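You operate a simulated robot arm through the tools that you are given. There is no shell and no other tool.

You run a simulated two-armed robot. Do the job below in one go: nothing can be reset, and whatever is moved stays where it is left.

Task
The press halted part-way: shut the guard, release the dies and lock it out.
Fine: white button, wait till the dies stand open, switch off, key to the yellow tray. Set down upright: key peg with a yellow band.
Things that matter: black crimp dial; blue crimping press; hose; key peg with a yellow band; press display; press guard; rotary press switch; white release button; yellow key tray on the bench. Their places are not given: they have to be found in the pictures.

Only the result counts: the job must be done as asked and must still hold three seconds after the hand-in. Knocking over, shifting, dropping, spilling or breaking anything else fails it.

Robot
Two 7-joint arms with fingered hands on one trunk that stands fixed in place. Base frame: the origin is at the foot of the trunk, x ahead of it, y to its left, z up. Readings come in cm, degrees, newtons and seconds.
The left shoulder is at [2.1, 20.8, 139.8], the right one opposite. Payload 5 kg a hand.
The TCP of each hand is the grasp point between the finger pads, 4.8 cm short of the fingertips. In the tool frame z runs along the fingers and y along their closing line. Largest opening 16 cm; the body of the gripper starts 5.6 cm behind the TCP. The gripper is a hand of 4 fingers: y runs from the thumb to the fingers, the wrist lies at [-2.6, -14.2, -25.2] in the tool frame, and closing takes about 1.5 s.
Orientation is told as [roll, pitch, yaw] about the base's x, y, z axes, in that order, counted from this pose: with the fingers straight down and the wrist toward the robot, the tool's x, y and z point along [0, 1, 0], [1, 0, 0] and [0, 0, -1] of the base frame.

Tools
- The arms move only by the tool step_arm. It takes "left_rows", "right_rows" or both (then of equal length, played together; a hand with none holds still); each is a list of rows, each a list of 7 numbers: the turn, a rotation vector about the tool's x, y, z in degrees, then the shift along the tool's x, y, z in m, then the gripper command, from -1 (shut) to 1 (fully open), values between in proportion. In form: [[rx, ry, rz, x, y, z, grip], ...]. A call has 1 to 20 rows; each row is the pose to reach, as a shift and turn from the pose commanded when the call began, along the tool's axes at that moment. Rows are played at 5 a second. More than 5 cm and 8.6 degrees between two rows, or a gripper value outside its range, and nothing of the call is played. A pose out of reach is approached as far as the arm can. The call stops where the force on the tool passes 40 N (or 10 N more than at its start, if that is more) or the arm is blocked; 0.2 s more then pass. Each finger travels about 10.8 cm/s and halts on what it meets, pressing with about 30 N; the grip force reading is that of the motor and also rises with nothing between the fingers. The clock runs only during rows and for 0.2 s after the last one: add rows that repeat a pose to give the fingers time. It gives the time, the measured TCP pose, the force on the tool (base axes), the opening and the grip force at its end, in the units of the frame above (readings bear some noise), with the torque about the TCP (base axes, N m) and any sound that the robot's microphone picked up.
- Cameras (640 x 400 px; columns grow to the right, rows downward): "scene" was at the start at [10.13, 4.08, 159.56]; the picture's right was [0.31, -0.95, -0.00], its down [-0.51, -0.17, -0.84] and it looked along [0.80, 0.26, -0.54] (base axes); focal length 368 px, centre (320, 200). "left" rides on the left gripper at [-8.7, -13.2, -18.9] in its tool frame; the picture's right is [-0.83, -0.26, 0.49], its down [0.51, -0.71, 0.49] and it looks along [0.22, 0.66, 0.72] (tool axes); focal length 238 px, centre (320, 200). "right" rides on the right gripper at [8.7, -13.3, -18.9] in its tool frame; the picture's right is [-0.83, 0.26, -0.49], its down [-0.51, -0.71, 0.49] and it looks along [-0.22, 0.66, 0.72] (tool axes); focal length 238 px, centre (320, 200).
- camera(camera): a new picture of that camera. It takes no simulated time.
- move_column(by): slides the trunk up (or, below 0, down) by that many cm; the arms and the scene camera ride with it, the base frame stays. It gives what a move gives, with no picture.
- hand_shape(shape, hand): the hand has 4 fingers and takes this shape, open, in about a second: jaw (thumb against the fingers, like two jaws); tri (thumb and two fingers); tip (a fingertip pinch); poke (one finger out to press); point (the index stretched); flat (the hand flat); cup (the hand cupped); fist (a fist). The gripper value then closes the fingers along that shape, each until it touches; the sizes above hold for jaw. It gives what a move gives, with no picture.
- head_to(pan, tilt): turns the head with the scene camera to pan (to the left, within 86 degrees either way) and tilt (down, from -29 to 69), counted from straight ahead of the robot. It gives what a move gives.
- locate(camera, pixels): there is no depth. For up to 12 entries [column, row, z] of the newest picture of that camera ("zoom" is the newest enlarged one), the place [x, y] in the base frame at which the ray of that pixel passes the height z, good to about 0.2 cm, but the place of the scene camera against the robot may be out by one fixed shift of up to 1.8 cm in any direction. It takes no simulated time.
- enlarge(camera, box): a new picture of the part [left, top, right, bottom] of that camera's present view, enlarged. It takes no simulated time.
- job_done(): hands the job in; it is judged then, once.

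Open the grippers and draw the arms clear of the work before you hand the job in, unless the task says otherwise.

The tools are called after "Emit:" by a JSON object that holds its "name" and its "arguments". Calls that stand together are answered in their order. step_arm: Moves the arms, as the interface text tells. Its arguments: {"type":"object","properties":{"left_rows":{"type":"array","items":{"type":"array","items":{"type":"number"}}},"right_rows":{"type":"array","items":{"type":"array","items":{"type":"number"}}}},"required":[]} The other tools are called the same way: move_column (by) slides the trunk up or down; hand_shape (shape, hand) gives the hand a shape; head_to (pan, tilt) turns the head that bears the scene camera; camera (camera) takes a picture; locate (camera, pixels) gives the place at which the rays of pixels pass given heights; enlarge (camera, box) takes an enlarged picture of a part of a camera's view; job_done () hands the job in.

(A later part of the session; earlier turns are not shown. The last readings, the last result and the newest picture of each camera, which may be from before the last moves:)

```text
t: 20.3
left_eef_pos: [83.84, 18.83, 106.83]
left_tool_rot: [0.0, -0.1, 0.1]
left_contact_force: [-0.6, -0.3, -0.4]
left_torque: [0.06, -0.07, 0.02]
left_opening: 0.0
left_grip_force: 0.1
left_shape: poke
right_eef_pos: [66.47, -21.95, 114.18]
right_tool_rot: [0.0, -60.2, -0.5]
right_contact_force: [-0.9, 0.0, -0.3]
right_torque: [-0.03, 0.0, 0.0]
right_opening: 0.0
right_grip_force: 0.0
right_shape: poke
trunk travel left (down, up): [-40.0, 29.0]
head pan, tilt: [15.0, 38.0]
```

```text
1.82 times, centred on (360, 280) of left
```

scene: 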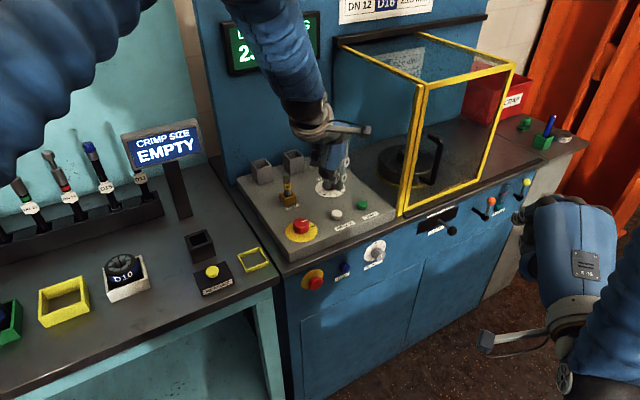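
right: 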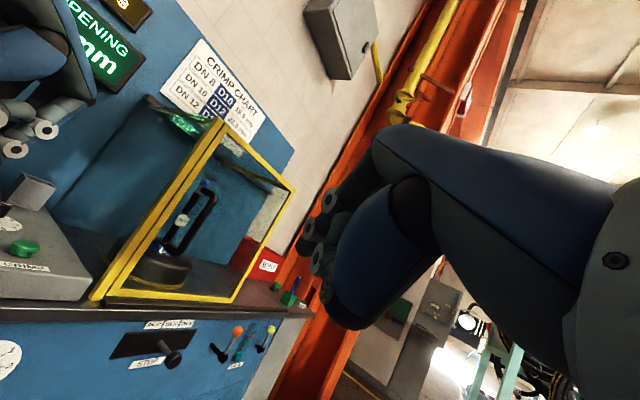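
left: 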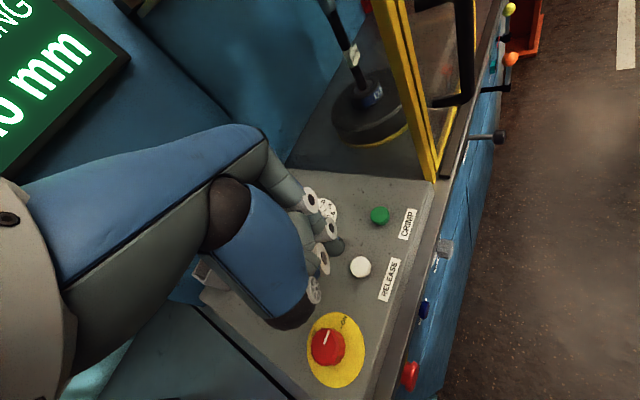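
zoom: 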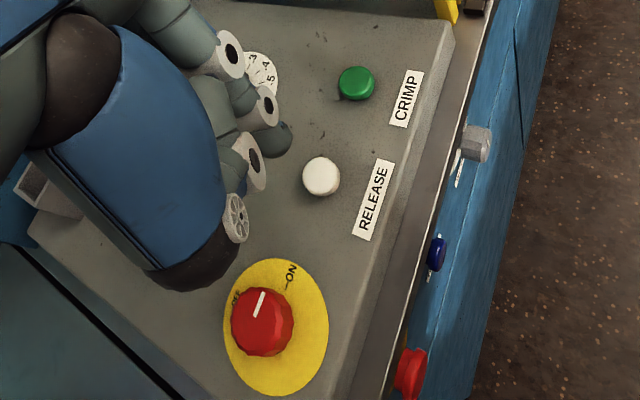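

Button centre is (84.7,17.7) against fingertip (84.4,17.2). I shift slightly and lower 6.5 cm to just above the button, then press slowly.

Emit:
{"name": "step_arm", "arguments": {"left_rows": [[0, 0, 0, 0.004, 0.003, 0.02, -1], [0, 0, 0, 0.004, 0.003, 0.04, -1], [0, 0, 0, 0.004, 0.003, 0.055, -1], [0, 0, 0, 0.004, 0.003, 0.065, -1], [0, 0, 0, 0.004, 0.003, 0.065, -1]]}}

Emit:
{"name": "enlarge", "arguments": {"camera": "left", "box": [260, 170, 460, 390]}}

Emit:
{"name": "enlarge", "arguments": {"camera": "scene", "box": [240, 100, 440, 260]}}

```text
t: 21.5
left_eef_pos: [84.29, 19.3, 100.45]
left_tool_rot: [0.0, 0.0, 0.1]
left_contact_force: [-0.5, -0.5, -0.6]
left_torque: [-0.01, -0.02, -0.04]
left_opening: 0.0
left_grip_force: 0.1
left_shape: poke
right_eef_pos: [66.62, -21.9, 114.09]
right_tool_rot: [0.0, -60.2, -0.6]
right_contact_force: [0.8, -0.4, 0.3]
right_torque: [0.02, -0.03, -0.04]
right_opening: 0.0
right_grip_force: 0.0
right_shape: poke
trunk travel left (down, up): [-40.0, 29.0]
head pan, tilt: [15.0, 38.0]
```

```text
1.82 times, centred on (360, 280) of left
```

zoom: 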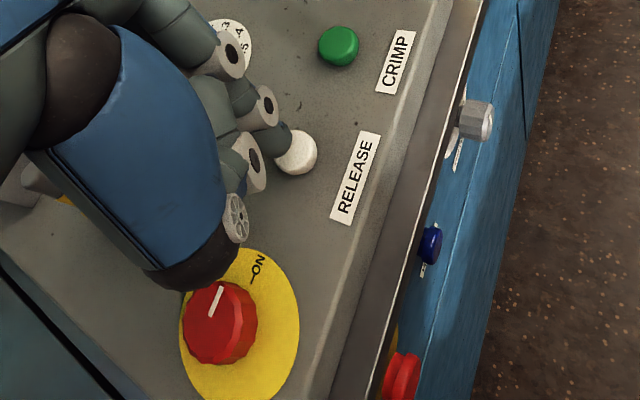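

```text
2.50 times, centred on (340, 180) of scene
```

zoom: 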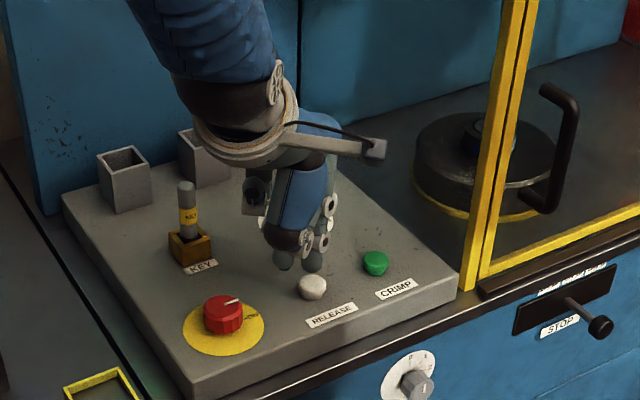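

The fingertip is about 1.5 cm above the white button. I press down in 3–4 mm steps until force appears.

Emit:
{"name": "step_arm", "arguments": {"left_rows": [[0, 0, 0, 0, 0, 0.005, -1], [0, 0, 0, 0, 0, 0.009, -1], [0, 0, 0, 0, 0, 0.012, -1], [0, 0, 0, 0, 0, 0.015, -1], [0, 0, 0, 0, 0, 0.018, -1]]}}

Emit:
{"name": "enlarge", "arguments": {"camera": "left", "box": [260, 170, 460, 390]}}

Emit:
{"name": "camera", "arguments": {"camera": "left"}}

```text
t: 22.7
left_eef_pos: [84.23, 19.25, 98.53]
left_tool_rot: [0.0, -0.1, 0.0]
left_contact_force: [0.5, 0.1, 1.4]
left_torque: [-0.01, 0.0, -0.02]
left_opening: 0.01
left_grip_force: 0.1
left_shape: poke
right_eef_pos: [66.66, -21.8, 114.13]
right_tool_rot: [0.1, -60.2, -0.6]
right_contact_force: [-0.1, -0.9, 0.2]
right_torque: [-0.02, -0.01, -0.01]
right_opening: 0.0
right_grip_force: 0.2
right_shape: poke
trunk travel left (down, up): [-40.0, 29.0]
head pan, tilt: [15.0, 38.0]
```

```text
1.82 times, centred on (360, 280) of left
```

zoom: 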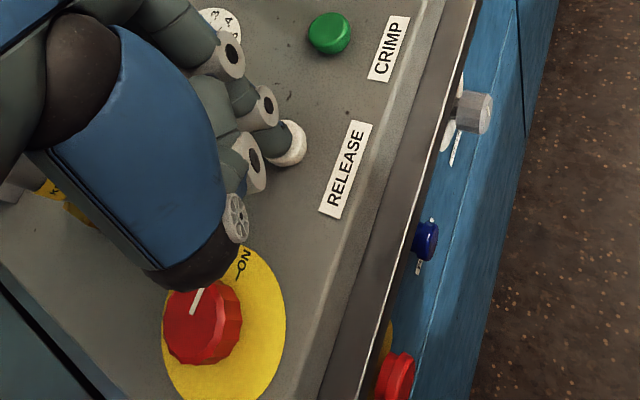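

```text
taken
```

left: 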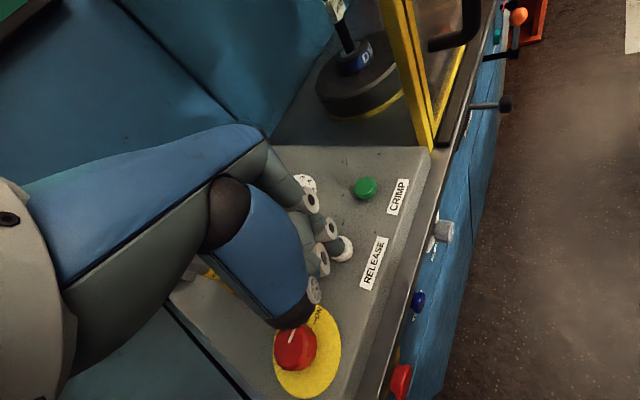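

The finger seems just on the button (slight 1.4 N). I press further down in small steps.

Emit:
{"name": "step_arm", "arguments": {"left_rows": [[0, 0, 0, 0, 0, 0.002, -1], [0, 0, 0, 0, 0, 0.004, -1], [0, 0, 0, 0, 0, 0.006, -1], [0, 0, 0, 0, 0, 0.008, -1], [0, 0, 0, 0, 0, 0.01, -1]]}}

Emit:
{"name": "camera", "arguments": {"camera": "right"}}

Emit:
{"name": "enlarge", "arguments": {"camera": "left", "box": [260, 170, 460, 390]}}

```text
t: 23.9
left_eef_pos: [84.36, 19.36, 97.85]
left_tool_rot: [0.0, -0.3, 0.2]
left_contact_force: [-2.5, 0.8, 22.0]
left_torque: [-0.23, -0.04, -0.02]
left_opening: 0.0
left_grip_force: 0.1
left_shape: poke
right_eef_pos: [66.47, -21.89, 114.26]
right_tool_rot: [0.0, -60.2, -0.6]
right_contact_force: [0.0, -0.2, -0.5]
right_torque: [0.0, -0.02, 0.01]
right_opening: 0.0
right_grip_force: 0.1
right_shape: poke
trunk travel left (down, up): [-40.0, 29.0]
head pan, tilt: [15.0, 38.0]
heard: click
```

```text
taken
```

right: 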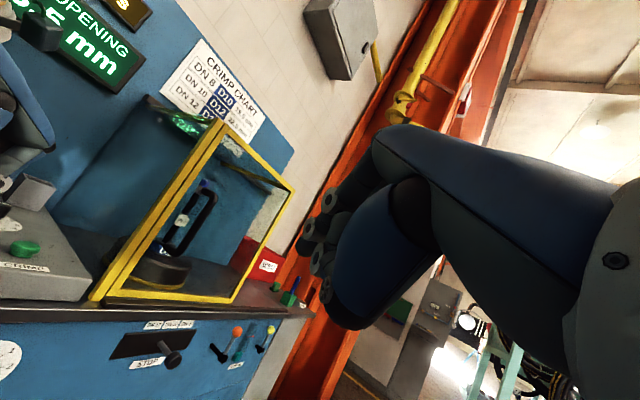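

```text
1.82 times, centred on (360, 280) of left
```

zoom: 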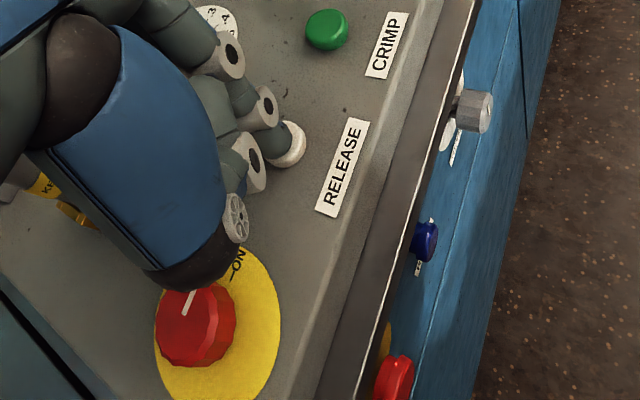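

A click came at 22 N and the display changed (now "…5 mm"). I lift the finger straight up and draw back, then read the display.

Emit:
{"name": "step_arm", "arguments": {"left_rows": [[0, 0, 0, 0, 0, -0.02, -1], [0, 0, 0, 0, 0, -0.06, -1], [0, 0, 0, 0, 0, -0.1, -1], [0, 0, 0, 0, 0, -0.14, -1], [0, 0, 0, 0.03, -0.04, -0.16, -1], [0, 0, 0, 0.06, -0.07, -0.16, -1], [0, 0, 0, 0.08, -0.1, -0.16, -1], [0, 0, 0, 0.1, -0.13, -0.16, -1]]}}

Emit:
{"name": "head_to", "arguments": {"pan": 15, "tilt": 33}}

Emit:
{"name": "camera", "arguments": {"camera": "scene"}}

Emit:
{"name": "camera", "arguments": {"camera": "left"}}

```text
refused: row 5 steps farther than a row can; nothing moved
```

```text
t: 24.5
left_eef_pos: [84.33, 19.19, 97.86]
left_tool_rot: [-0.1, -0.3, 0.2]
left_contact_force: [2.0, 1.2, 28.3]
left_torque: [-0.26, -0.29, 0.02]
left_opening: 0.0
left_grip_force: 0.1
left_shape: poke
right_eef_pos: [66.5, -21.86, 114.36]
right_tool_rot: [0.0, -60.2, -0.6]
right_contact_force: [0.6, 0.3, 0.5]
right_torque: [-0.02, 0.0, -0.02]
right_opening: 0.0
right_grip_force: 0.2
right_shape: poke
trunk travel left (down, up): [-40.0, 29.0]
head pan, tilt: [15.0, 33.0]
```

```text
taken
```

scene: 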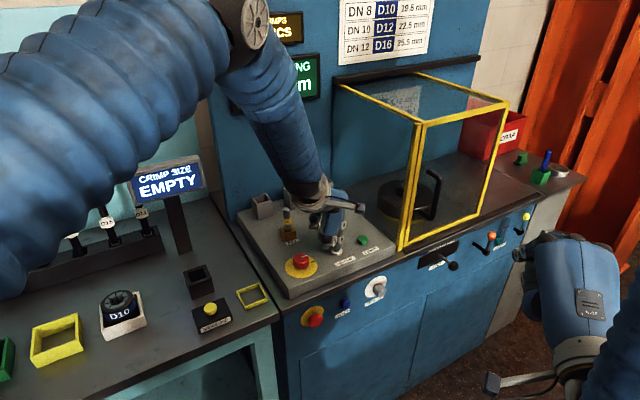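

```text
taken
```

left: 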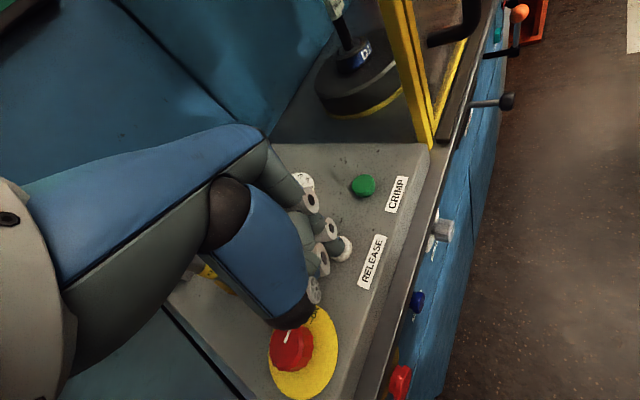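

The last move was refused (row 5 too long), so the finger still rests on the button. I redo the lift with shorter steps.

Emit:
{"name": "step_arm", "arguments": {"left_rows": [[0, 0, 0, 0, 0, -0.02, -1], [0, 0, 0, 0, 0, -0.06, -1], [0, 0, 0, 0, 0, -0.1, -1], [0, 0, 0, 0, 0, -0.14, -1], [0, 0, 0, 0.025, -0.03, -0.15, -1], [0, 0, 0, 0.05, -0.065, -0.15, -1], [0, 0, 0, 0.075, -0.1, -0.15, -1], [0, 0, 0, 0.1, -0.135, -0.15, -1]]}}

Emit:
{"name": "camera", "arguments": {"camera": "scene"}}

Emit:
{"name": "camera", "arguments": {"camera": "left"}}

Emit:
{"name": "camera", "arguments": {"camera": "right"}}

```text
t: 26.3
left_eef_pos: [70.62, 29.38, 112.67]
left_tool_rot: [0.0, -0.1, 0.1]
left_contact_force: [-0.5, -0.4, 0.2]
left_torque: [-0.06, -0.02, -0.05]
left_opening: 0.0
left_grip_force: 0.1
left_shape: poke
right_eef_pos: [66.47, -21.67, 114.32]
right_tool_rot: [-0.1, -60.2, -0.6]
right_contact_force: [-0.4, 1.0, 0.8]
right_torque: [-0.01, 0.03, -0.07]
right_opening: 0.0
right_grip_force: 0.1
right_shape: poke
trunk travel left (down, up): [-40.0, 29.0]
head pan, tilt: [15.0, 33.0]
```

```text
taken
```

scene: 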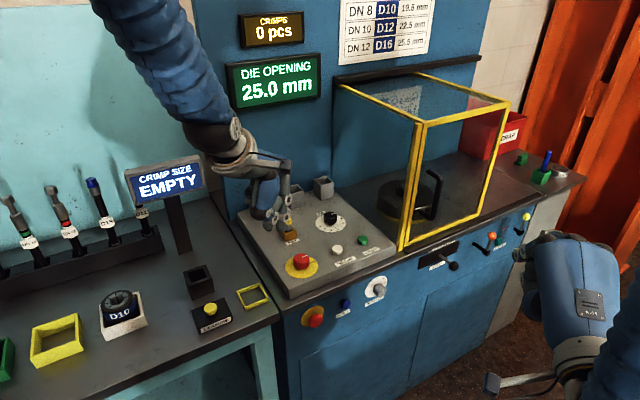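

```text
taken
```

left: 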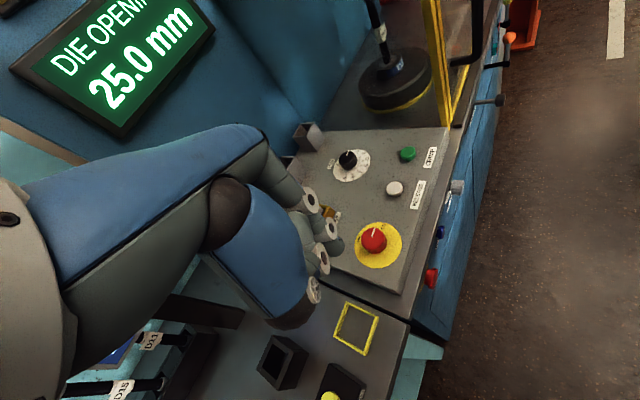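

```text
taken
```

right: 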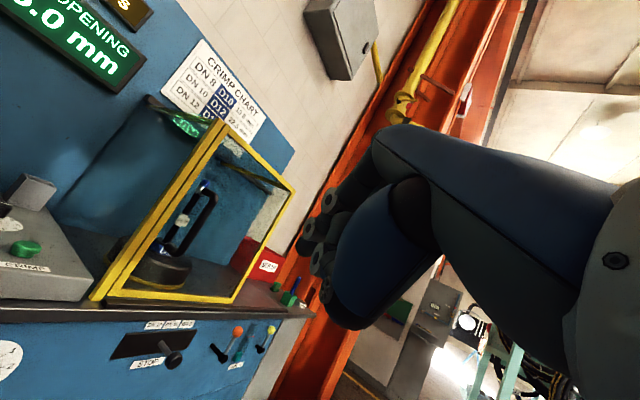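

The display reads 25.0 mm and is still opening. While waiting, I look closely at the switch and its labels at left (374,240) and at the tray.

Emit:
{"name": "enlarge", "arguments": {"camera": "left", "box": [330, 200, 430, 290]}}

Emit:
{"name": "step_arm", "arguments": {"left_rows": [[0, 0, 0, 0.03, -0.035, -0.01, -1], [0, 0, 0, 0.06, -0.07, -0.02, -1], [0, 0, 0, 0.07, -0.1, -0.06, -1], [0, 0, 0, 0.07, -0.1, -0.1, -1], [0, 0, 0, 0.07, -0.1, -0.1, -1]]}}

Emit:
{"name": "camera", "arguments": {"camera": "scene"}}

Emit:
{"name": "enlarge", "arguments": {"camera": "left", "box": [330, 160, 450, 300]}}

Emit:
{"name": "enlarge", "arguments": {"camera": "scene", "box": [230, 160, 400, 320]}}

```text
4.44 times, centred on (380, 245) of left
```

zoom: 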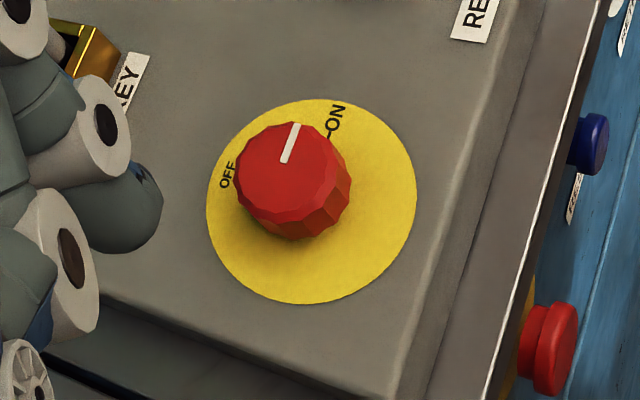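

```text
refused: row 3 steps farther than a row can; nothing moved
```

```text
taken
```

scene: 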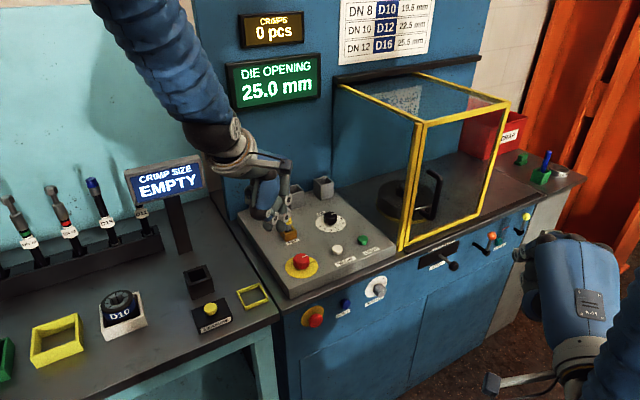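

```text
2.86 times, centred on (390, 230) of left
```

zoom: 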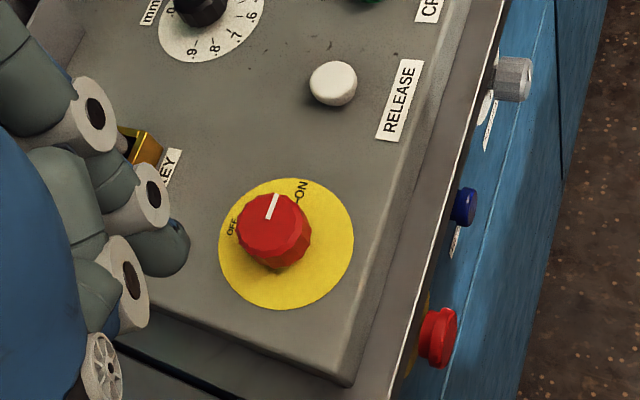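

```text
2.50 times, centred on (315, 240) of scene
```

zoom: 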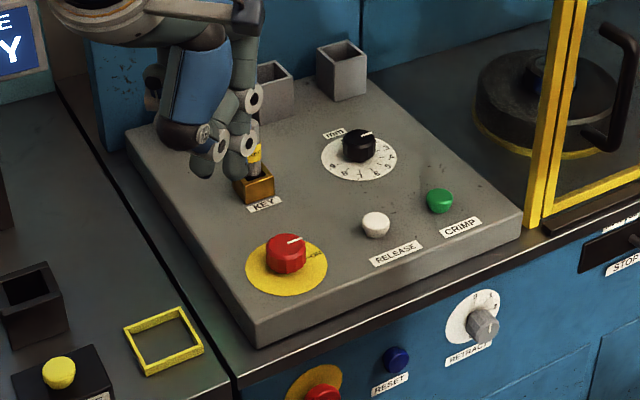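

The dies read 25.0 mm, pointer of the switch near ON, OFF label on its left. I get base positions of the knob, pointer and labels.

Emit:
{"name": "locate", "arguments": {"camera": "left", "pixels": [[378, 245, 92], [378, 245, 93], [373.2, 239.4, 94], [373.2, 239.4, 95], [373.2, 239.4, 96], [374.6, 227.9, 95], [372.1, 236.2, 95], [383.4, 226.3, 92.5], [381.8, 229.9, 92.5], [359, 239.8, 92.5], [403, 245, 92.5], [378, 268, 92.5]]}}

Emit:
{"name": "step_arm", "arguments": {"left_rows": [[0, 0, 0, 0.03, -0.03, -0.01, -1], [0, 0, 0, 0.06, -0.06, -0.02, -1], [0, 0, 0, 0.07, -0.08, -0.055, -1], [0, 0, 0, 0.07, -0.1, -0.09, -1], [0, 0, 0, 0.07, -0.1, -0.09, -1]]}}

Emit:
{"name": "camera", "arguments": {"camera": "scene"}}

Emit:
{"name": "enlarge", "arguments": {"camera": "left", "box": [330, 160, 450, 300]}}

```text
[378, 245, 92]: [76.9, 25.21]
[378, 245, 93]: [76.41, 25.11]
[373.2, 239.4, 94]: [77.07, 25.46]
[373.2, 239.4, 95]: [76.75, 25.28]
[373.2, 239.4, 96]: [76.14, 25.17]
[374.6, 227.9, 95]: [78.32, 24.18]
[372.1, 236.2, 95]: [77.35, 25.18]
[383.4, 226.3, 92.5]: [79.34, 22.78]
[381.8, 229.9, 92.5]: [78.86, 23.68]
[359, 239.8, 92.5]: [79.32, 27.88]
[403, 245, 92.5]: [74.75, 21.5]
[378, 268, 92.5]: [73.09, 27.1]
```

```text
t: 27.5
left_eef_pos: [61.05, 36.21, 121.75]
left_tool_rot: [0.0, 0.1, 0.1]
left_contact_force: [1.0, 0.2, -0.3]
left_torque: [-0.03, 0.1, -0.01]
left_opening: 0.0
left_grip_force: 0.1
left_shape: poke
right_eef_pos: [66.7, -21.79, 114.15]
right_tool_rot: [-0.1, -60.1, -0.5]
right_contact_force: [1.6, 0.3, -1.2]
right_torque: [-0.02, 0.01, -0.01]
right_opening: 0.0
right_grip_force: 0.3
right_shape: poke
trunk travel left (down, up): [-40.0, 29.0]
head pan, tilt: [15.0, 33.0]
```

```text
taken
```

scene: 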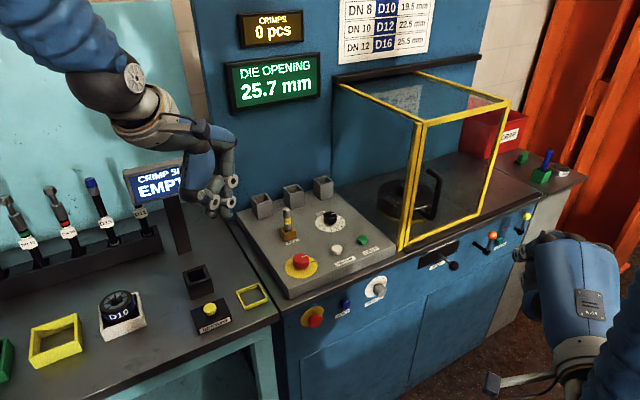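

```text
2.86 times, centred on (390, 230) of left
```

zoom: 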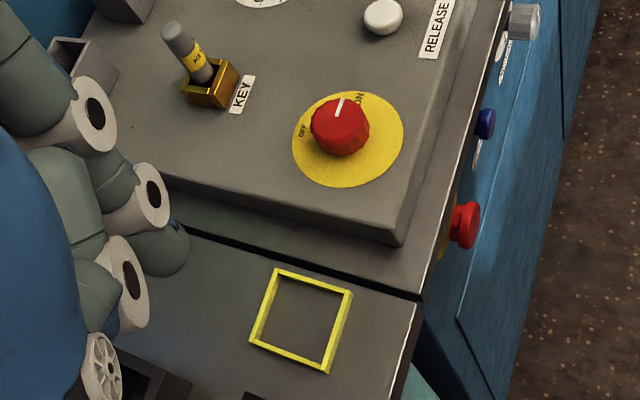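

The display climbs (25.7 mm). ON lies at about -40°, OFF at +46° around the knob centre (76.7,25.2): a quarter turn counterclockwise. While waiting I set the left hand to jaw and check the display again.

Emit:
{"name": "hand_shape", "arguments": {"shape": "jaw", "hand": "left"}}

Emit:
{"name": "step_arm", "arguments": {"left_rows": [[0, 0, 0, 0, 0, 0, 1], [0, 0, 7.5, 0, 0, 0, 1], [0, 0, 15, 0, 0, 0, 1], [0, 0, 22.5, 0, 0, 0, 1], [0, 0, 30, 0, 0, 0, 1], [0, 0, 37.5, 0, 0, 0, 1], [0, 0, 45, 0, 0, 0, 1], [0, 0, 52.5, 0, 0, 0, 1], [0, 0, 60, 0, 0, 0, 1], [0, 0, 60, 0, 0, 0, 1]]}}

Emit:
{"name": "camera", "arguments": {"camera": "scene"}}

Emit:
{"name": "camera", "arguments": {"camera": "left"}}

```text
t: 28.4
left_eef_pos: [60.88, 36.33, 121.8]
left_tool_rot: [0.0, 0.0, 0.1]
left_contact_force: [-0.3, 0.2, 0.6]
left_torque: [-0.03, 0.0, 0.0]
left_opening: 16.0
left_grip_force: 0.0
left_shape: jaw
right_eef_pos: [66.69, -21.82, 114.09]
right_tool_rot: [0.0, -60.2, -0.5]
right_contact_force: [0.2, 0.1, 0.0]
right_torque: [0.0, 0.01, -0.03]
right_opening: 0.0
right_grip_force: 0.0
right_shape: poke
trunk travel left (down, up): [-40.0, 29.0]
head pan, tilt: [15.0, 33.0]
```

```text
t: 30.6
left_eef_pos: [60.83, 36.14, 121.54]
left_tool_rot: [-0.1, 0.0, -60.1]
left_contact_force: [-0.5, 0.2, -0.4]
left_torque: [-0.01, -0.01, 0.02]
left_opening: 16.0
left_grip_force: 0.1
left_shape: jaw
right_eef_pos: [66.55, -21.79, 114.07]
right_tool_rot: [0.1, -60.2, -0.6]
right_contact_force: [-0.8, -0.1, 1.0]
right_torque: [-0.01, -0.01, 0.0]
right_opening: 0.02
right_grip_force: 0.0
right_shape: poke
trunk travel left (down, up): [-40.0, 29.0]
head pan, tilt: [15.0, 33.0]
```

```text
taken
```

scene: 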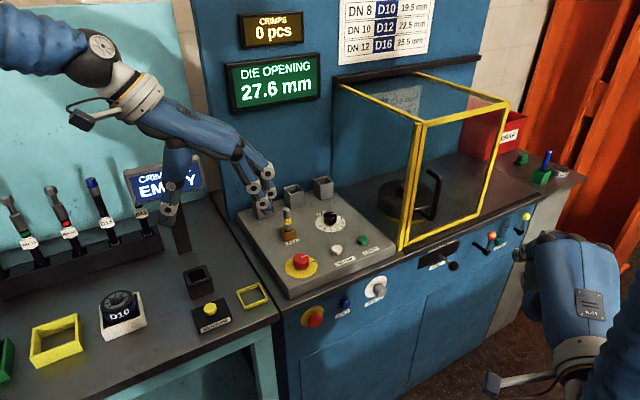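

```text
taken
```

left: 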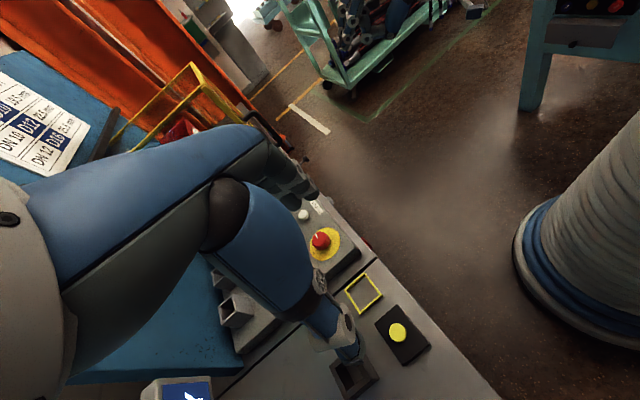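

27.6 mm and rising about 0.6 mm/s. I hold still for 4 s to wait.

Emit:
{"name": "step_arm", "arguments": {"left_rows": [[0, 0, 0, 0, 0, 0, 1], [0, 0, 0, 0, 0, 0, 1], [0, 0, 0, 0, 0, 0, 1], [0, 0, 0, 0, 0, 0, 1], [0, 0, 0, 0, 0, 0, 1], [0, 0, 0, 0, 0, 0, 1], [0, 0, 0, 0, 0, 0, 1], [0, 0, 0, 0, 0, 0, 1], [0, 0, 0, 0, 0, 0, 1], [0, 0, 0, 0, 0, 0, 1], [0, 0, 0, 0, 0, 0, 1], [0, 0, 0, 0, 0, 0, 1], [0, 0, 0, 0, 0, 0, 1], [0, 0, 0, 0, 0, 0, 1], [0, 0, 0, 0, 0, 0, 1], [0, 0, 0, 0, 0, 0, 1], [0, 0, 0, 0, 0, 0, 1], [0, 0, 0, 0, 0, 0, 1], [0, 0, 0, 0, 0, 0, 1], [0, 0, 0, 0, 0, 0, 1]]}}

Emit:
{"name": "enlarge", "arguments": {"camera": "scene", "box": [200, 0, 340, 120]}}

Emit:
{"name": "enlarge", "arguments": {"camera": "scene", "box": [180, 180, 360, 340]}}

```text
t: 34.8
left_eef_pos: [60.83, 36.24, 121.52]
left_tool_rot: [0.0, 0.0, -59.9]
left_contact_force: [-0.6, 0.0, 0.1]
left_torque: [-0.01, 0.02, 0.01]
left_opening: 15.99
left_grip_force: 0.0
left_shape: jaw
right_eef_pos: [66.61, -21.76, 114.2]
right_tool_rot: [-0.2, -60.2, -0.6]
right_contact_force: [0.5, 0.5, -0.6]
right_torque: [-0.01, -0.02, -0.02]
right_opening: 0.0
right_grip_force: 0.0
right_shape: poke
trunk travel left (down, up): [-40.0, 29.0]
head pan, tilt: [15.0, 33.0]
```

```text
3.33 times, centred on (270, 60) of scene
```

zoom: 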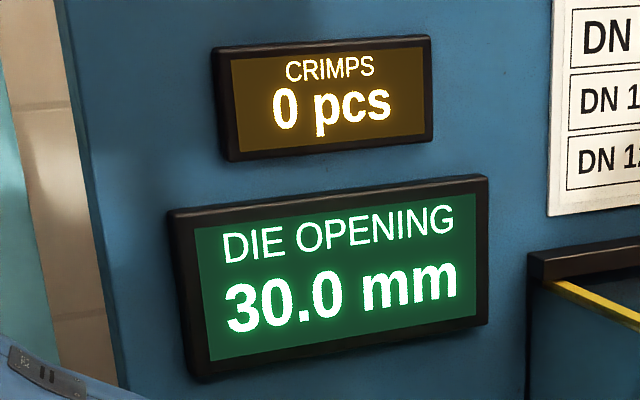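

```text
2.50 times, centred on (270, 260) of scene
```

zoom: 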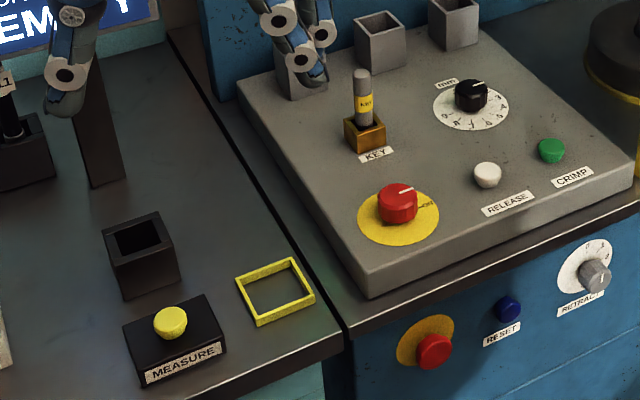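

The display stands at 30.0 mm. I move the open left hand over the switch, which also gives time to confirm that the reading no longer changes.

Emit:
{"name": "step_arm", "arguments": {"left_rows": [[0, 0, 0, 0.017, 0.035, 0, 1], [0, 0, 0, 0.033, 0.07, 0, 1], [0, 0, 0, 0.05, 0.105, 0, 1], [0, 0, 0, 0.066, 0.14, 0.01, 1], [0, 0, 0, 0.083, 0.175, 0.03, 1], [0, 0, 0, 0.083, 0.175, 0.07, 1], [0, 0, 0, 0.083, 0.175, 0.1, 1], [0, 0, 0, 0.083, 0.175, 0.135, 1], [0, 0, 0, 0.083, 0.175, 0.135, 1]]}}

Emit:
{"name": "camera", "arguments": {"camera": "scene"}}

Emit:
{"name": "camera", "arguments": {"camera": "left"}}

Emit:
{"name": "enlarge", "arguments": {"camera": "scene", "box": [220, 160, 380, 300]}}

```text
t: 36.8
left_eef_pos: [76.68, 25.33, 108.12]
left_tool_rot: [0.0, 0.1, -59.9]
left_contact_force: [0.0, -1.0, 0.3]
left_torque: [0.03, -0.04, 0.02]
left_opening: 16.03
left_grip_force: 0.1
left_shape: jaw
right_eef_pos: [66.58, -21.93, 114.29]
right_tool_rot: [0.0, -60.1, -0.6]
right_contact_force: [-0.5, 0.1, 0.5]
right_torque: [0.02, 0.0, 0.01]
right_opening: 0.0
right_grip_force: 0.1
right_shape: poke
trunk travel left (down, up): [-40.0, 29.0]
head pan, tilt: [15.0, 33.0]
```

```text
taken
```

scene: 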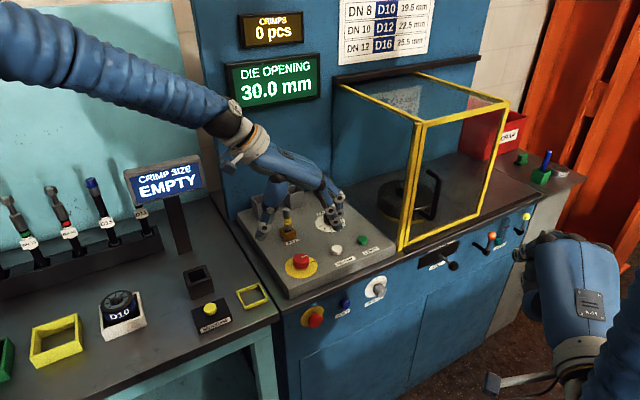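

```text
taken
```

left: 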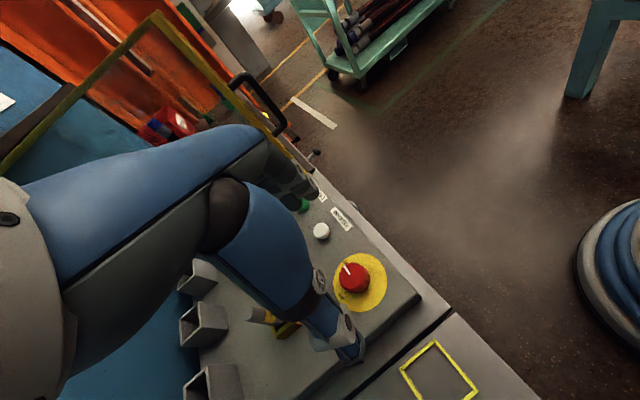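

```text
2.86 times, centred on (300, 230) of scene
```

zoom: 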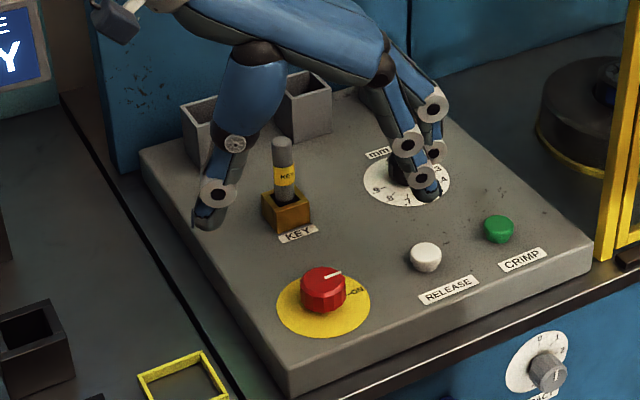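

The reading is steady at 30.0 mm: dies open. I locate the knob from here, left (353,277), to centre the grip.

Emit:
{"name": "enlarge", "arguments": {"camera": "left", "box": [250, 180, 450, 360]}}

Emit:
{"name": "locate", "arguments": {"camera": "left", "pixels": [[353, 275, 94], [353, 275, 95], [353, 275, 96], [361, 282, 92.5], [359, 341, 103]]}}

```text
2.22 times, centred on (350, 270) of left
```

zoom: 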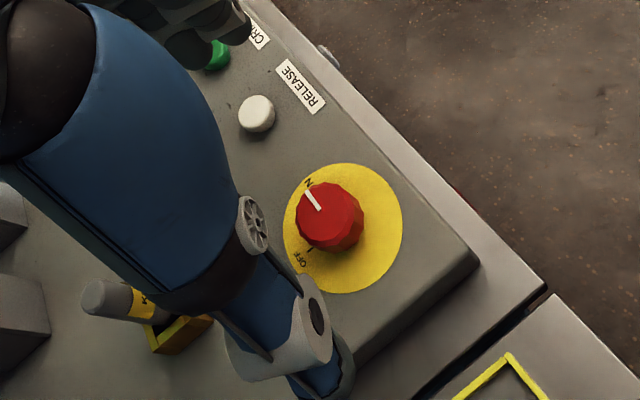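

```text
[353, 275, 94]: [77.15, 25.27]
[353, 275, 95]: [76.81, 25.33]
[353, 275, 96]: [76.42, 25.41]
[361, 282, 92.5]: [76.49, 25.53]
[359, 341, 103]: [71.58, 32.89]
```

The knob centre is about (76.6,25.4), top z≈95.4, about 3.5 cm wide. I narrow the opening to 7 cm at hover and lower to TCP z≈99.5 first.

Emit:
{"name": "step_arm", "arguments": {"left_rows": [[0, 0, 0, 0, 0, 0, 0.4], [0, 0, 0, 0, 0, 0, -0.1], [0, 0, 0, 0, 0, 0.02, -0.1], [0, 0, 0, 0, 0, 0.04, -0.1], [0, 0, 0, 0, 0, 0.06, -0.1], [0, 0, 0, 0, 0, 0.075, -0.1], [0, 0, 0, 0, 0, 0.085, -0.1], [0, 0, 0, 0, 0, 0.085, -0.1]]}}

Emit:
{"name": "camera", "arguments": {"camera": "left"}}

Emit:
{"name": "enlarge", "arguments": {"camera": "left", "box": [250, 180, 450, 360]}}

Emit:
{"name": "enlarge", "arguments": {"camera": "scene", "box": [240, 180, 380, 300]}}

```text
t: 38.6
left_eef_pos: [76.79, 25.35, 99.51]
left_tool_rot: [0.1, 0.0, -59.9]
left_contact_force: [0.3, 0.3, -0.3]
left_torque: [0.0, -0.03, -0.02]
left_opening: 7.26
left_grip_force: 0.0
left_shape: jaw
right_eef_pos: [66.6, -21.97, 114.1]
right_tool_rot: [-0.1, -60.3, -0.6]
right_contact_force: [0.4, 0.5, 0.8]
right_torque: [0.0, -0.01, -0.03]
right_opening: 0.01
right_grip_force: 0.1
right_shape: poke
trunk travel left (down, up): [-40.0, 29.0]
head pan, tilt: [15.0, 33.0]
```

```text
taken
```

left: 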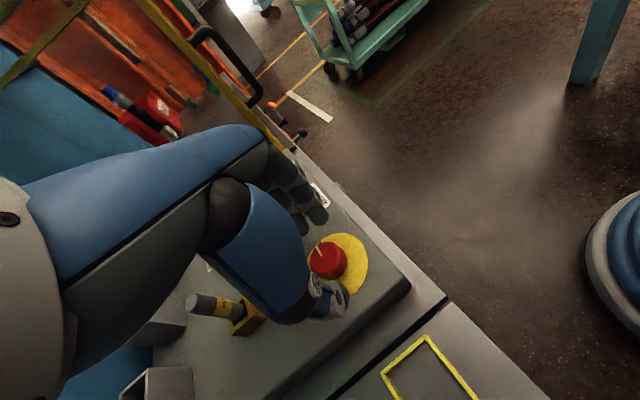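

```text
2.22 times, centred on (350, 270) of left
```

zoom: 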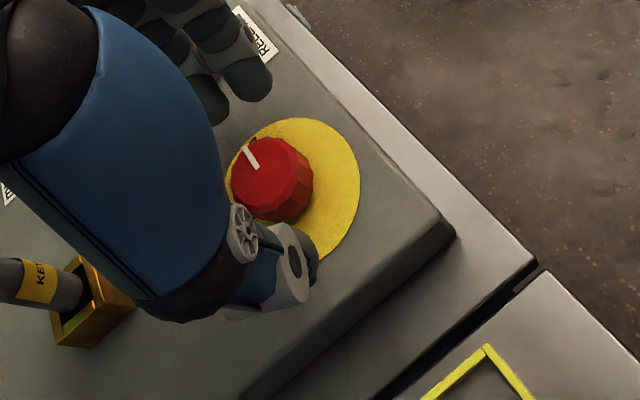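

```text
3.33 times, centred on (310, 240) of scene
```

zoom: 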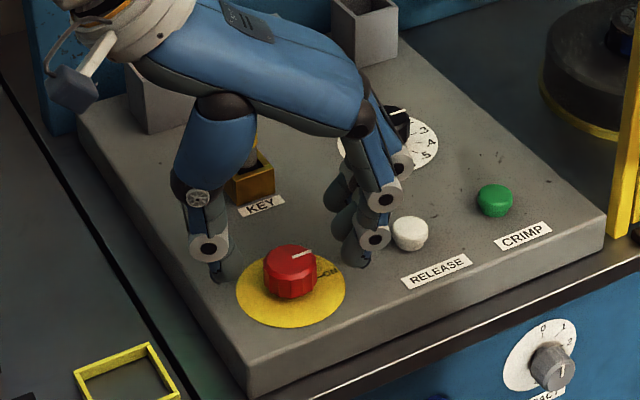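

The hand straddles the knob: thumb at scene zoom (220,270), fingers at (350,255), knob (290,272). I lower another 0.8 cm and close on it.

Emit:
{"name": "step_arm", "arguments": {"left_rows": [[0, 0, 0, 0, 0, 0.004, -0.1], [0, 0, 0, 0, 0, 0.008, -0.1], [0, 0, 0, 0, 0, 0.008, -0.3], [0, 0, 0, 0, 0, 0.008, -0.5], [0, 0, 0, 0, 0, 0.008, -0.7], [0, 0, 0, 0, 0, 0.008, -1], [0, 0, 0, 0, 0, 0.008, -1], [0, 0, 0, 0, 0, 0.008, -1], [0, 0, 0, 0, 0, 0.008, -1]]}}

Emit:
{"name": "enlarge", "arguments": {"camera": "left", "box": [250, 180, 450, 360]}}

Emit:
{"name": "enlarge", "arguments": {"camera": "scene", "box": [240, 180, 380, 300]}}

```text
t: 40.6
left_eef_pos: [76.72, 25.38, 98.64]
left_tool_rot: [-0.2, 0.0, -59.9]
left_contact_force: [-4.4, 5.8, -1.2]
left_torque: [0.22, 0.16, 0.04]
left_opening: 3.07
left_grip_force: 29.7
left_shape: jaw
right_eef_pos: [66.67, -21.76, 114.28]
right_tool_rot: [-0.1, -60.3, -0.5]
right_contact_force: [0.7, -0.7, -0.3]
right_torque: [-0.02, 0.0, 0.01]
right_opening: 0.03
right_grip_force: 0.0
right_shape: poke
trunk travel left (down, up): [-40.0, 29.0]
head pan, tilt: [15.0, 33.0]
```

```text
2.22 times, centred on (350, 270) of left
```

zoom: 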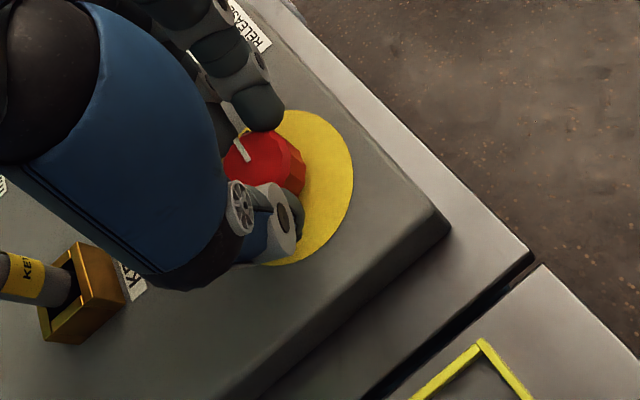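

```text
3.33 times, centred on (310, 240) of scene
```

zoom: 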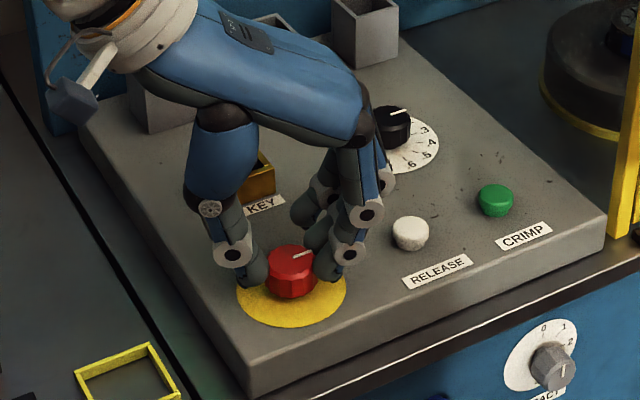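

The grip holds the knob (opening 3.1 cm, 30 N). I turn it counterclockwise, first by 45°.

Emit:
{"name": "step_arm", "arguments": {"left_rows": [[0, 0, -7.5, 0, 0, 0, -1], [0, 0, -15, 0, 0, 0, -1], [0, 0, -22.5, 0, 0, 0, -1], [0, 0, -30, 0, 0, 0, -1], [0, 0, -37.5, 0, 0, 0, -1], [0, 0, -45, 0, 0, 0, -1], [0, 0, -45, 0, 0, 0, -1]]}}

Emit:
{"name": "enlarge", "arguments": {"camera": "scene", "box": [240, 180, 380, 300]}}

Emit:
{"name": "enlarge", "arguments": {"camera": "left", "box": [250, 160, 450, 340]}}

```text
t: 42.2
left_eef_pos: [76.78, 25.3, 98.69]
left_tool_rot: [-0.1, 0.1, -14.8]
left_contact_force: [-2.7, -5.8, -12.8]
left_torque: [-0.25, 0.04, -0.02]
left_opening: 3.02
left_grip_force: 30.1
left_shape: jaw
right_eef_pos: [66.54, -21.75, 114.1]
right_tool_rot: [-0.2, -60.1, -0.5]
right_contact_force: [0.3, 0.1, -0.7]
right_torque: [-0.05, 0.03, -0.02]
right_opening: 0.0
right_grip_force: 0.1
right_shape: poke
trunk travel left (down, up): [-40.0, 29.0]
head pan, tilt: [15.0, 33.0]
```

```text
3.33 times, centred on (310, 240) of scene
```

zoom: 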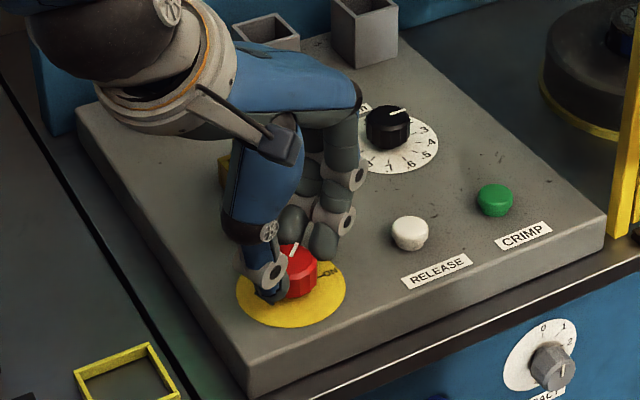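

```text
2.22 times, centred on (350, 250) of left
```

zoom: 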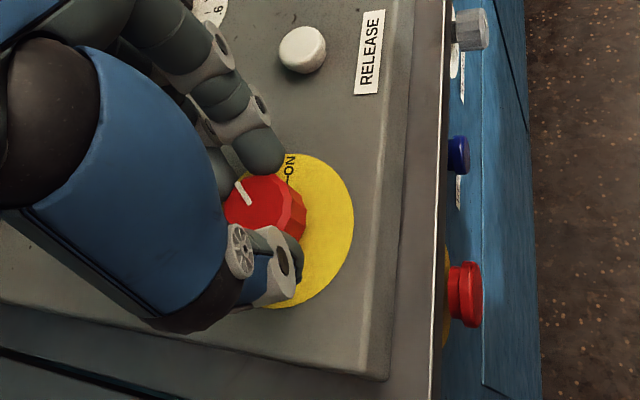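

The pointer turned along by 45° and the grip holds. I turn the remaining 45°.

Emit:
{"name": "step_arm", "arguments": {"left_rows": [[0, 0, -7.5, 0, 0, 0, -1], [0, 0, -15, 0, 0, 0, -1], [0, 0, -22.5, 0, 0, 0, -1], [0, 0, -30, 0, 0, 0, -1], [0, 0, -37.5, 0, 0, 0, -1], [0, 0, -45, 0, 0, 0, -1], [0, 0, -47, 0, 0, 0, -1], [0, 0, -47, 0, 0, 0, -1]]}}

Emit:
{"name": "enlarge", "arguments": {"camera": "scene", "box": [240, 180, 380, 300]}}

Emit:
{"name": "enlarge", "arguments": {"camera": "left", "box": [250, 160, 450, 340]}}

Emit:
{"name": "camera", "arguments": {"camera": "scene"}}

```text
t: 44.0
left_eef_pos: [77.03, 25.12, 98.89]
left_tool_rot: [-0.1, -0.2, 30.6]
left_contact_force: [-2.2, -11.1, -14.0]
left_torque: [-0.42, 0.08, -0.18]
left_opening: 2.94
left_grip_force: 30.2
left_shape: jaw
left hand out of reach, approached as far as the arm can: row 7
right_eef_pos: [66.65, -21.93, 114.05]
right_tool_rot: [0.0, -60.1, -0.6]
right_contact_force: [-0.2, 0.2, -0.3]
right_torque: [0.02, 0.02, -0.01]
right_opening: 0.01
right_grip_force: 0.3
right_shape: poke
trunk travel left (down, up): [-40.0, 29.0]
head pan, tilt: [15.0, 33.0]
```

```text
3.33 times, centred on (310, 240) of scene
```

zoom: 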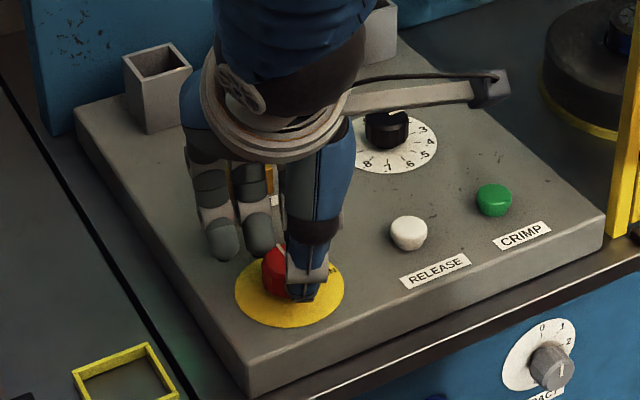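

```text
2.22 times, centred on (350, 250) of left
```

zoom: 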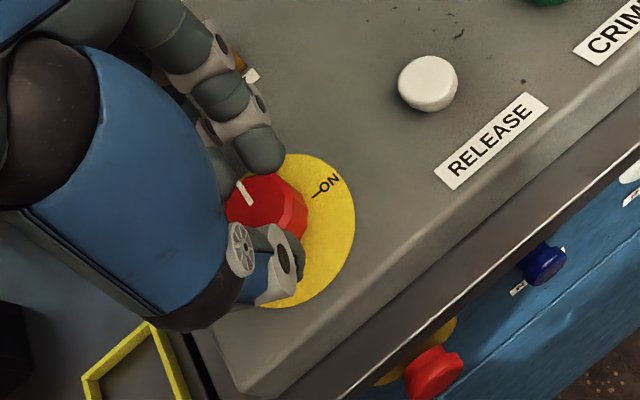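

```text
taken
```

scene: 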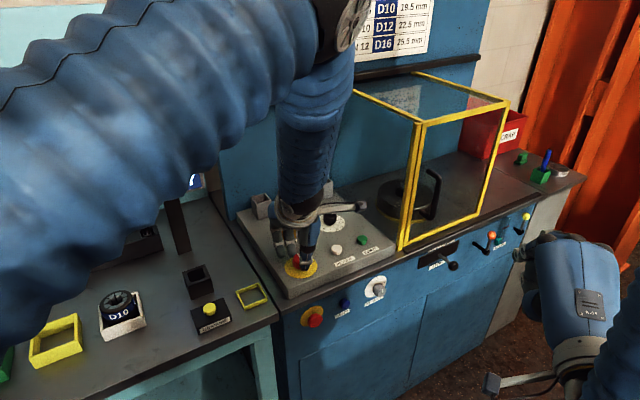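

The knob turned with the hand to about +52°. I open the fingers a little, lift straight off and look at the pointer and display.

Emit:
{"name": "step_arm", "arguments": {"left_rows": [[0, 0, 0, 0, 0, 0, -0.5], [0, 0, 0, 0, 0, 0, -0.2], [0, 0, 0, 0, 0, 0, -0.1], [0, 0, 0, 0, 0, -0.02, -0.1], [0, 0, 0, 0, 0, -0.05, -0.1], [0, 0, 0, 0, 0, -0.09, -0.1], [0, 0, 0, 0, 0, -0.13, -0.1], [0, 0, 7.5, 0, 0, -0.16, -0.1], [0, 0, 15, 0.01, -0.02, -0.16, -0.1], [0, 0, 22.5, 0.02, -0.04, -0.16, -0.1], [0, 0, 30, 0.03, -0.06, -0.16, -0.1], [0, 0, 30, 0.04, -0.09, -0.16, -0.1], [0, 0, 30, 0.04, -0.12, -0.16, -0.1]]}}

Emit:
{"name": "camera", "arguments": {"camera": "scene"}}

Emit:
{"name": "camera", "arguments": {"camera": "left"}}

Emit:
{"name": "enlarge", "arguments": {"camera": "left", "box": [300, 120, 500, 320]}}

Emit:
{"name": "enlarge", "arguments": {"camera": "scene", "box": [220, 160, 380, 300]}}

```text
t: 46.8
left_eef_pos: [64.5, 22.34, 114.9]
left_tool_rot: [-0.1, -0.1, 2.1]
left_contact_force: [0.2, 0.5, 0.7]
left_torque: [0.07, -0.01, 0.01]
left_opening: 7.17
left_grip_force: 0.1
left_shape: jaw
right_eef_pos: [66.6, -21.91, 114.29]
right_tool_rot: [0.0, -60.2, -0.6]
right_contact_force: [-0.3, -0.8, -0.1]
right_torque: [0.0, 0.0, 0.04]
right_opening: 0.0
right_grip_force: 0.1
right_shape: poke
trunk travel left (down, up): [-40.0, 29.0]
head pan, tilt: [15.0, 33.0]
```

```text
taken
```

scene: 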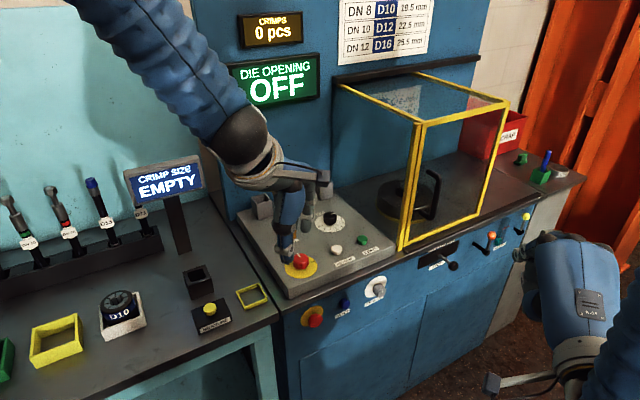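

```text
taken
```

left: 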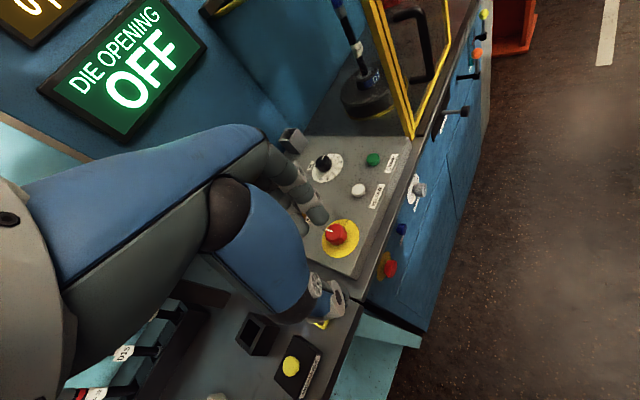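

```text
2.00 times, centred on (400, 220) of left
```

zoom: 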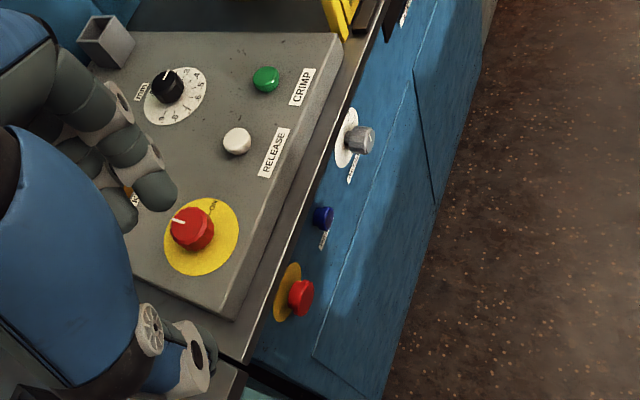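

```text
2.86 times, centred on (300, 230) of scene
```

zoom: 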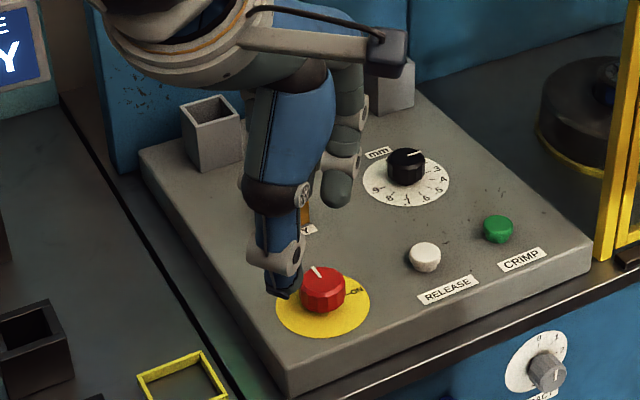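

The display says OFF. Next the key: I raise and move the left hand aside to see the key peg and the tray clearly.

Emit:
{"name": "step_arm", "arguments": {"left_rows": [[0, 0, 0, 0, -0.02, -0.04, 0.3], [0, 0, 0, 0.03, -0.04, -0.07, 0.7], [0, 0, 0, 0.07, -0.055, -0.085, 1], [0, 0, 0, 0.11, -0.06, -0.09, 1], [0, 0, 0, 0.14, -0.065, -0.09, 1], [0, 0, 0, 0.14, -0.065, -0.09, 1]]}}

Emit:
{"name": "camera", "arguments": {"camera": "left"}}

Emit:
{"name": "enlarge", "arguments": {"camera": "left", "box": [300, 130, 460, 330]}}

Emit:
{"name": "enlarge", "arguments": {"camera": "scene", "box": [180, 170, 340, 330]}}

```text
t: 48.2
left_eef_pos: [57.61, 35.96, 123.95]
left_tool_rot: [0.1, 0.0, 2.1]
left_contact_force: [-0.3, -1.7, -0.3]
left_torque: [0.12, 0.02, 0.03]
left_opening: 15.96
left_grip_force: 0.1
left_shape: jaw
right_eef_pos: [66.65, -21.93, 114.14]
right_tool_rot: [0.1, -60.2, -0.7]
right_contact_force: [-0.4, 0.1, 0.5]
right_torque: [0.02, -0.05, 0.06]
right_opening: 0.0
right_grip_force: 0.3
right_shape: poke
trunk travel left (down, up): [-40.0, 29.0]
head pan, tilt: [15.0, 33.0]
```

```text
taken
```

left: 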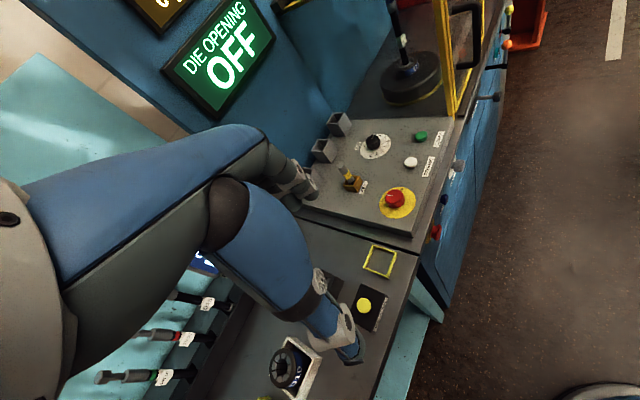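

```text
2.00 times, centred on (380, 230) of left
```

zoom: 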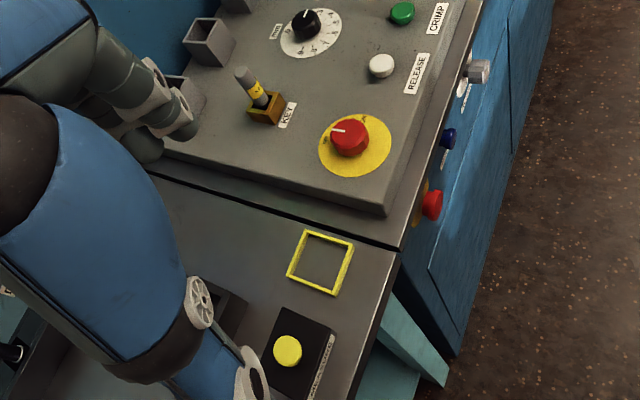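

```text
2.50 times, centred on (260, 250) of scene
```

zoom: 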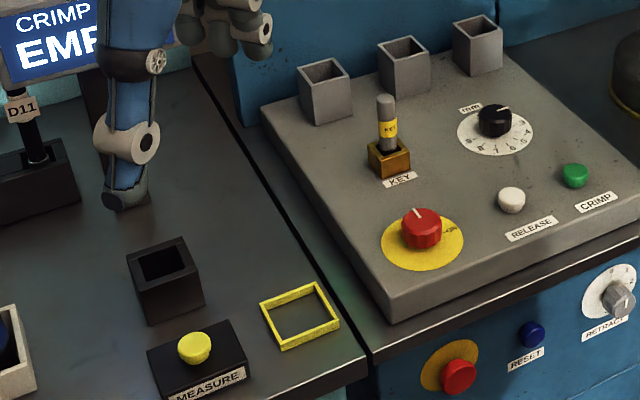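

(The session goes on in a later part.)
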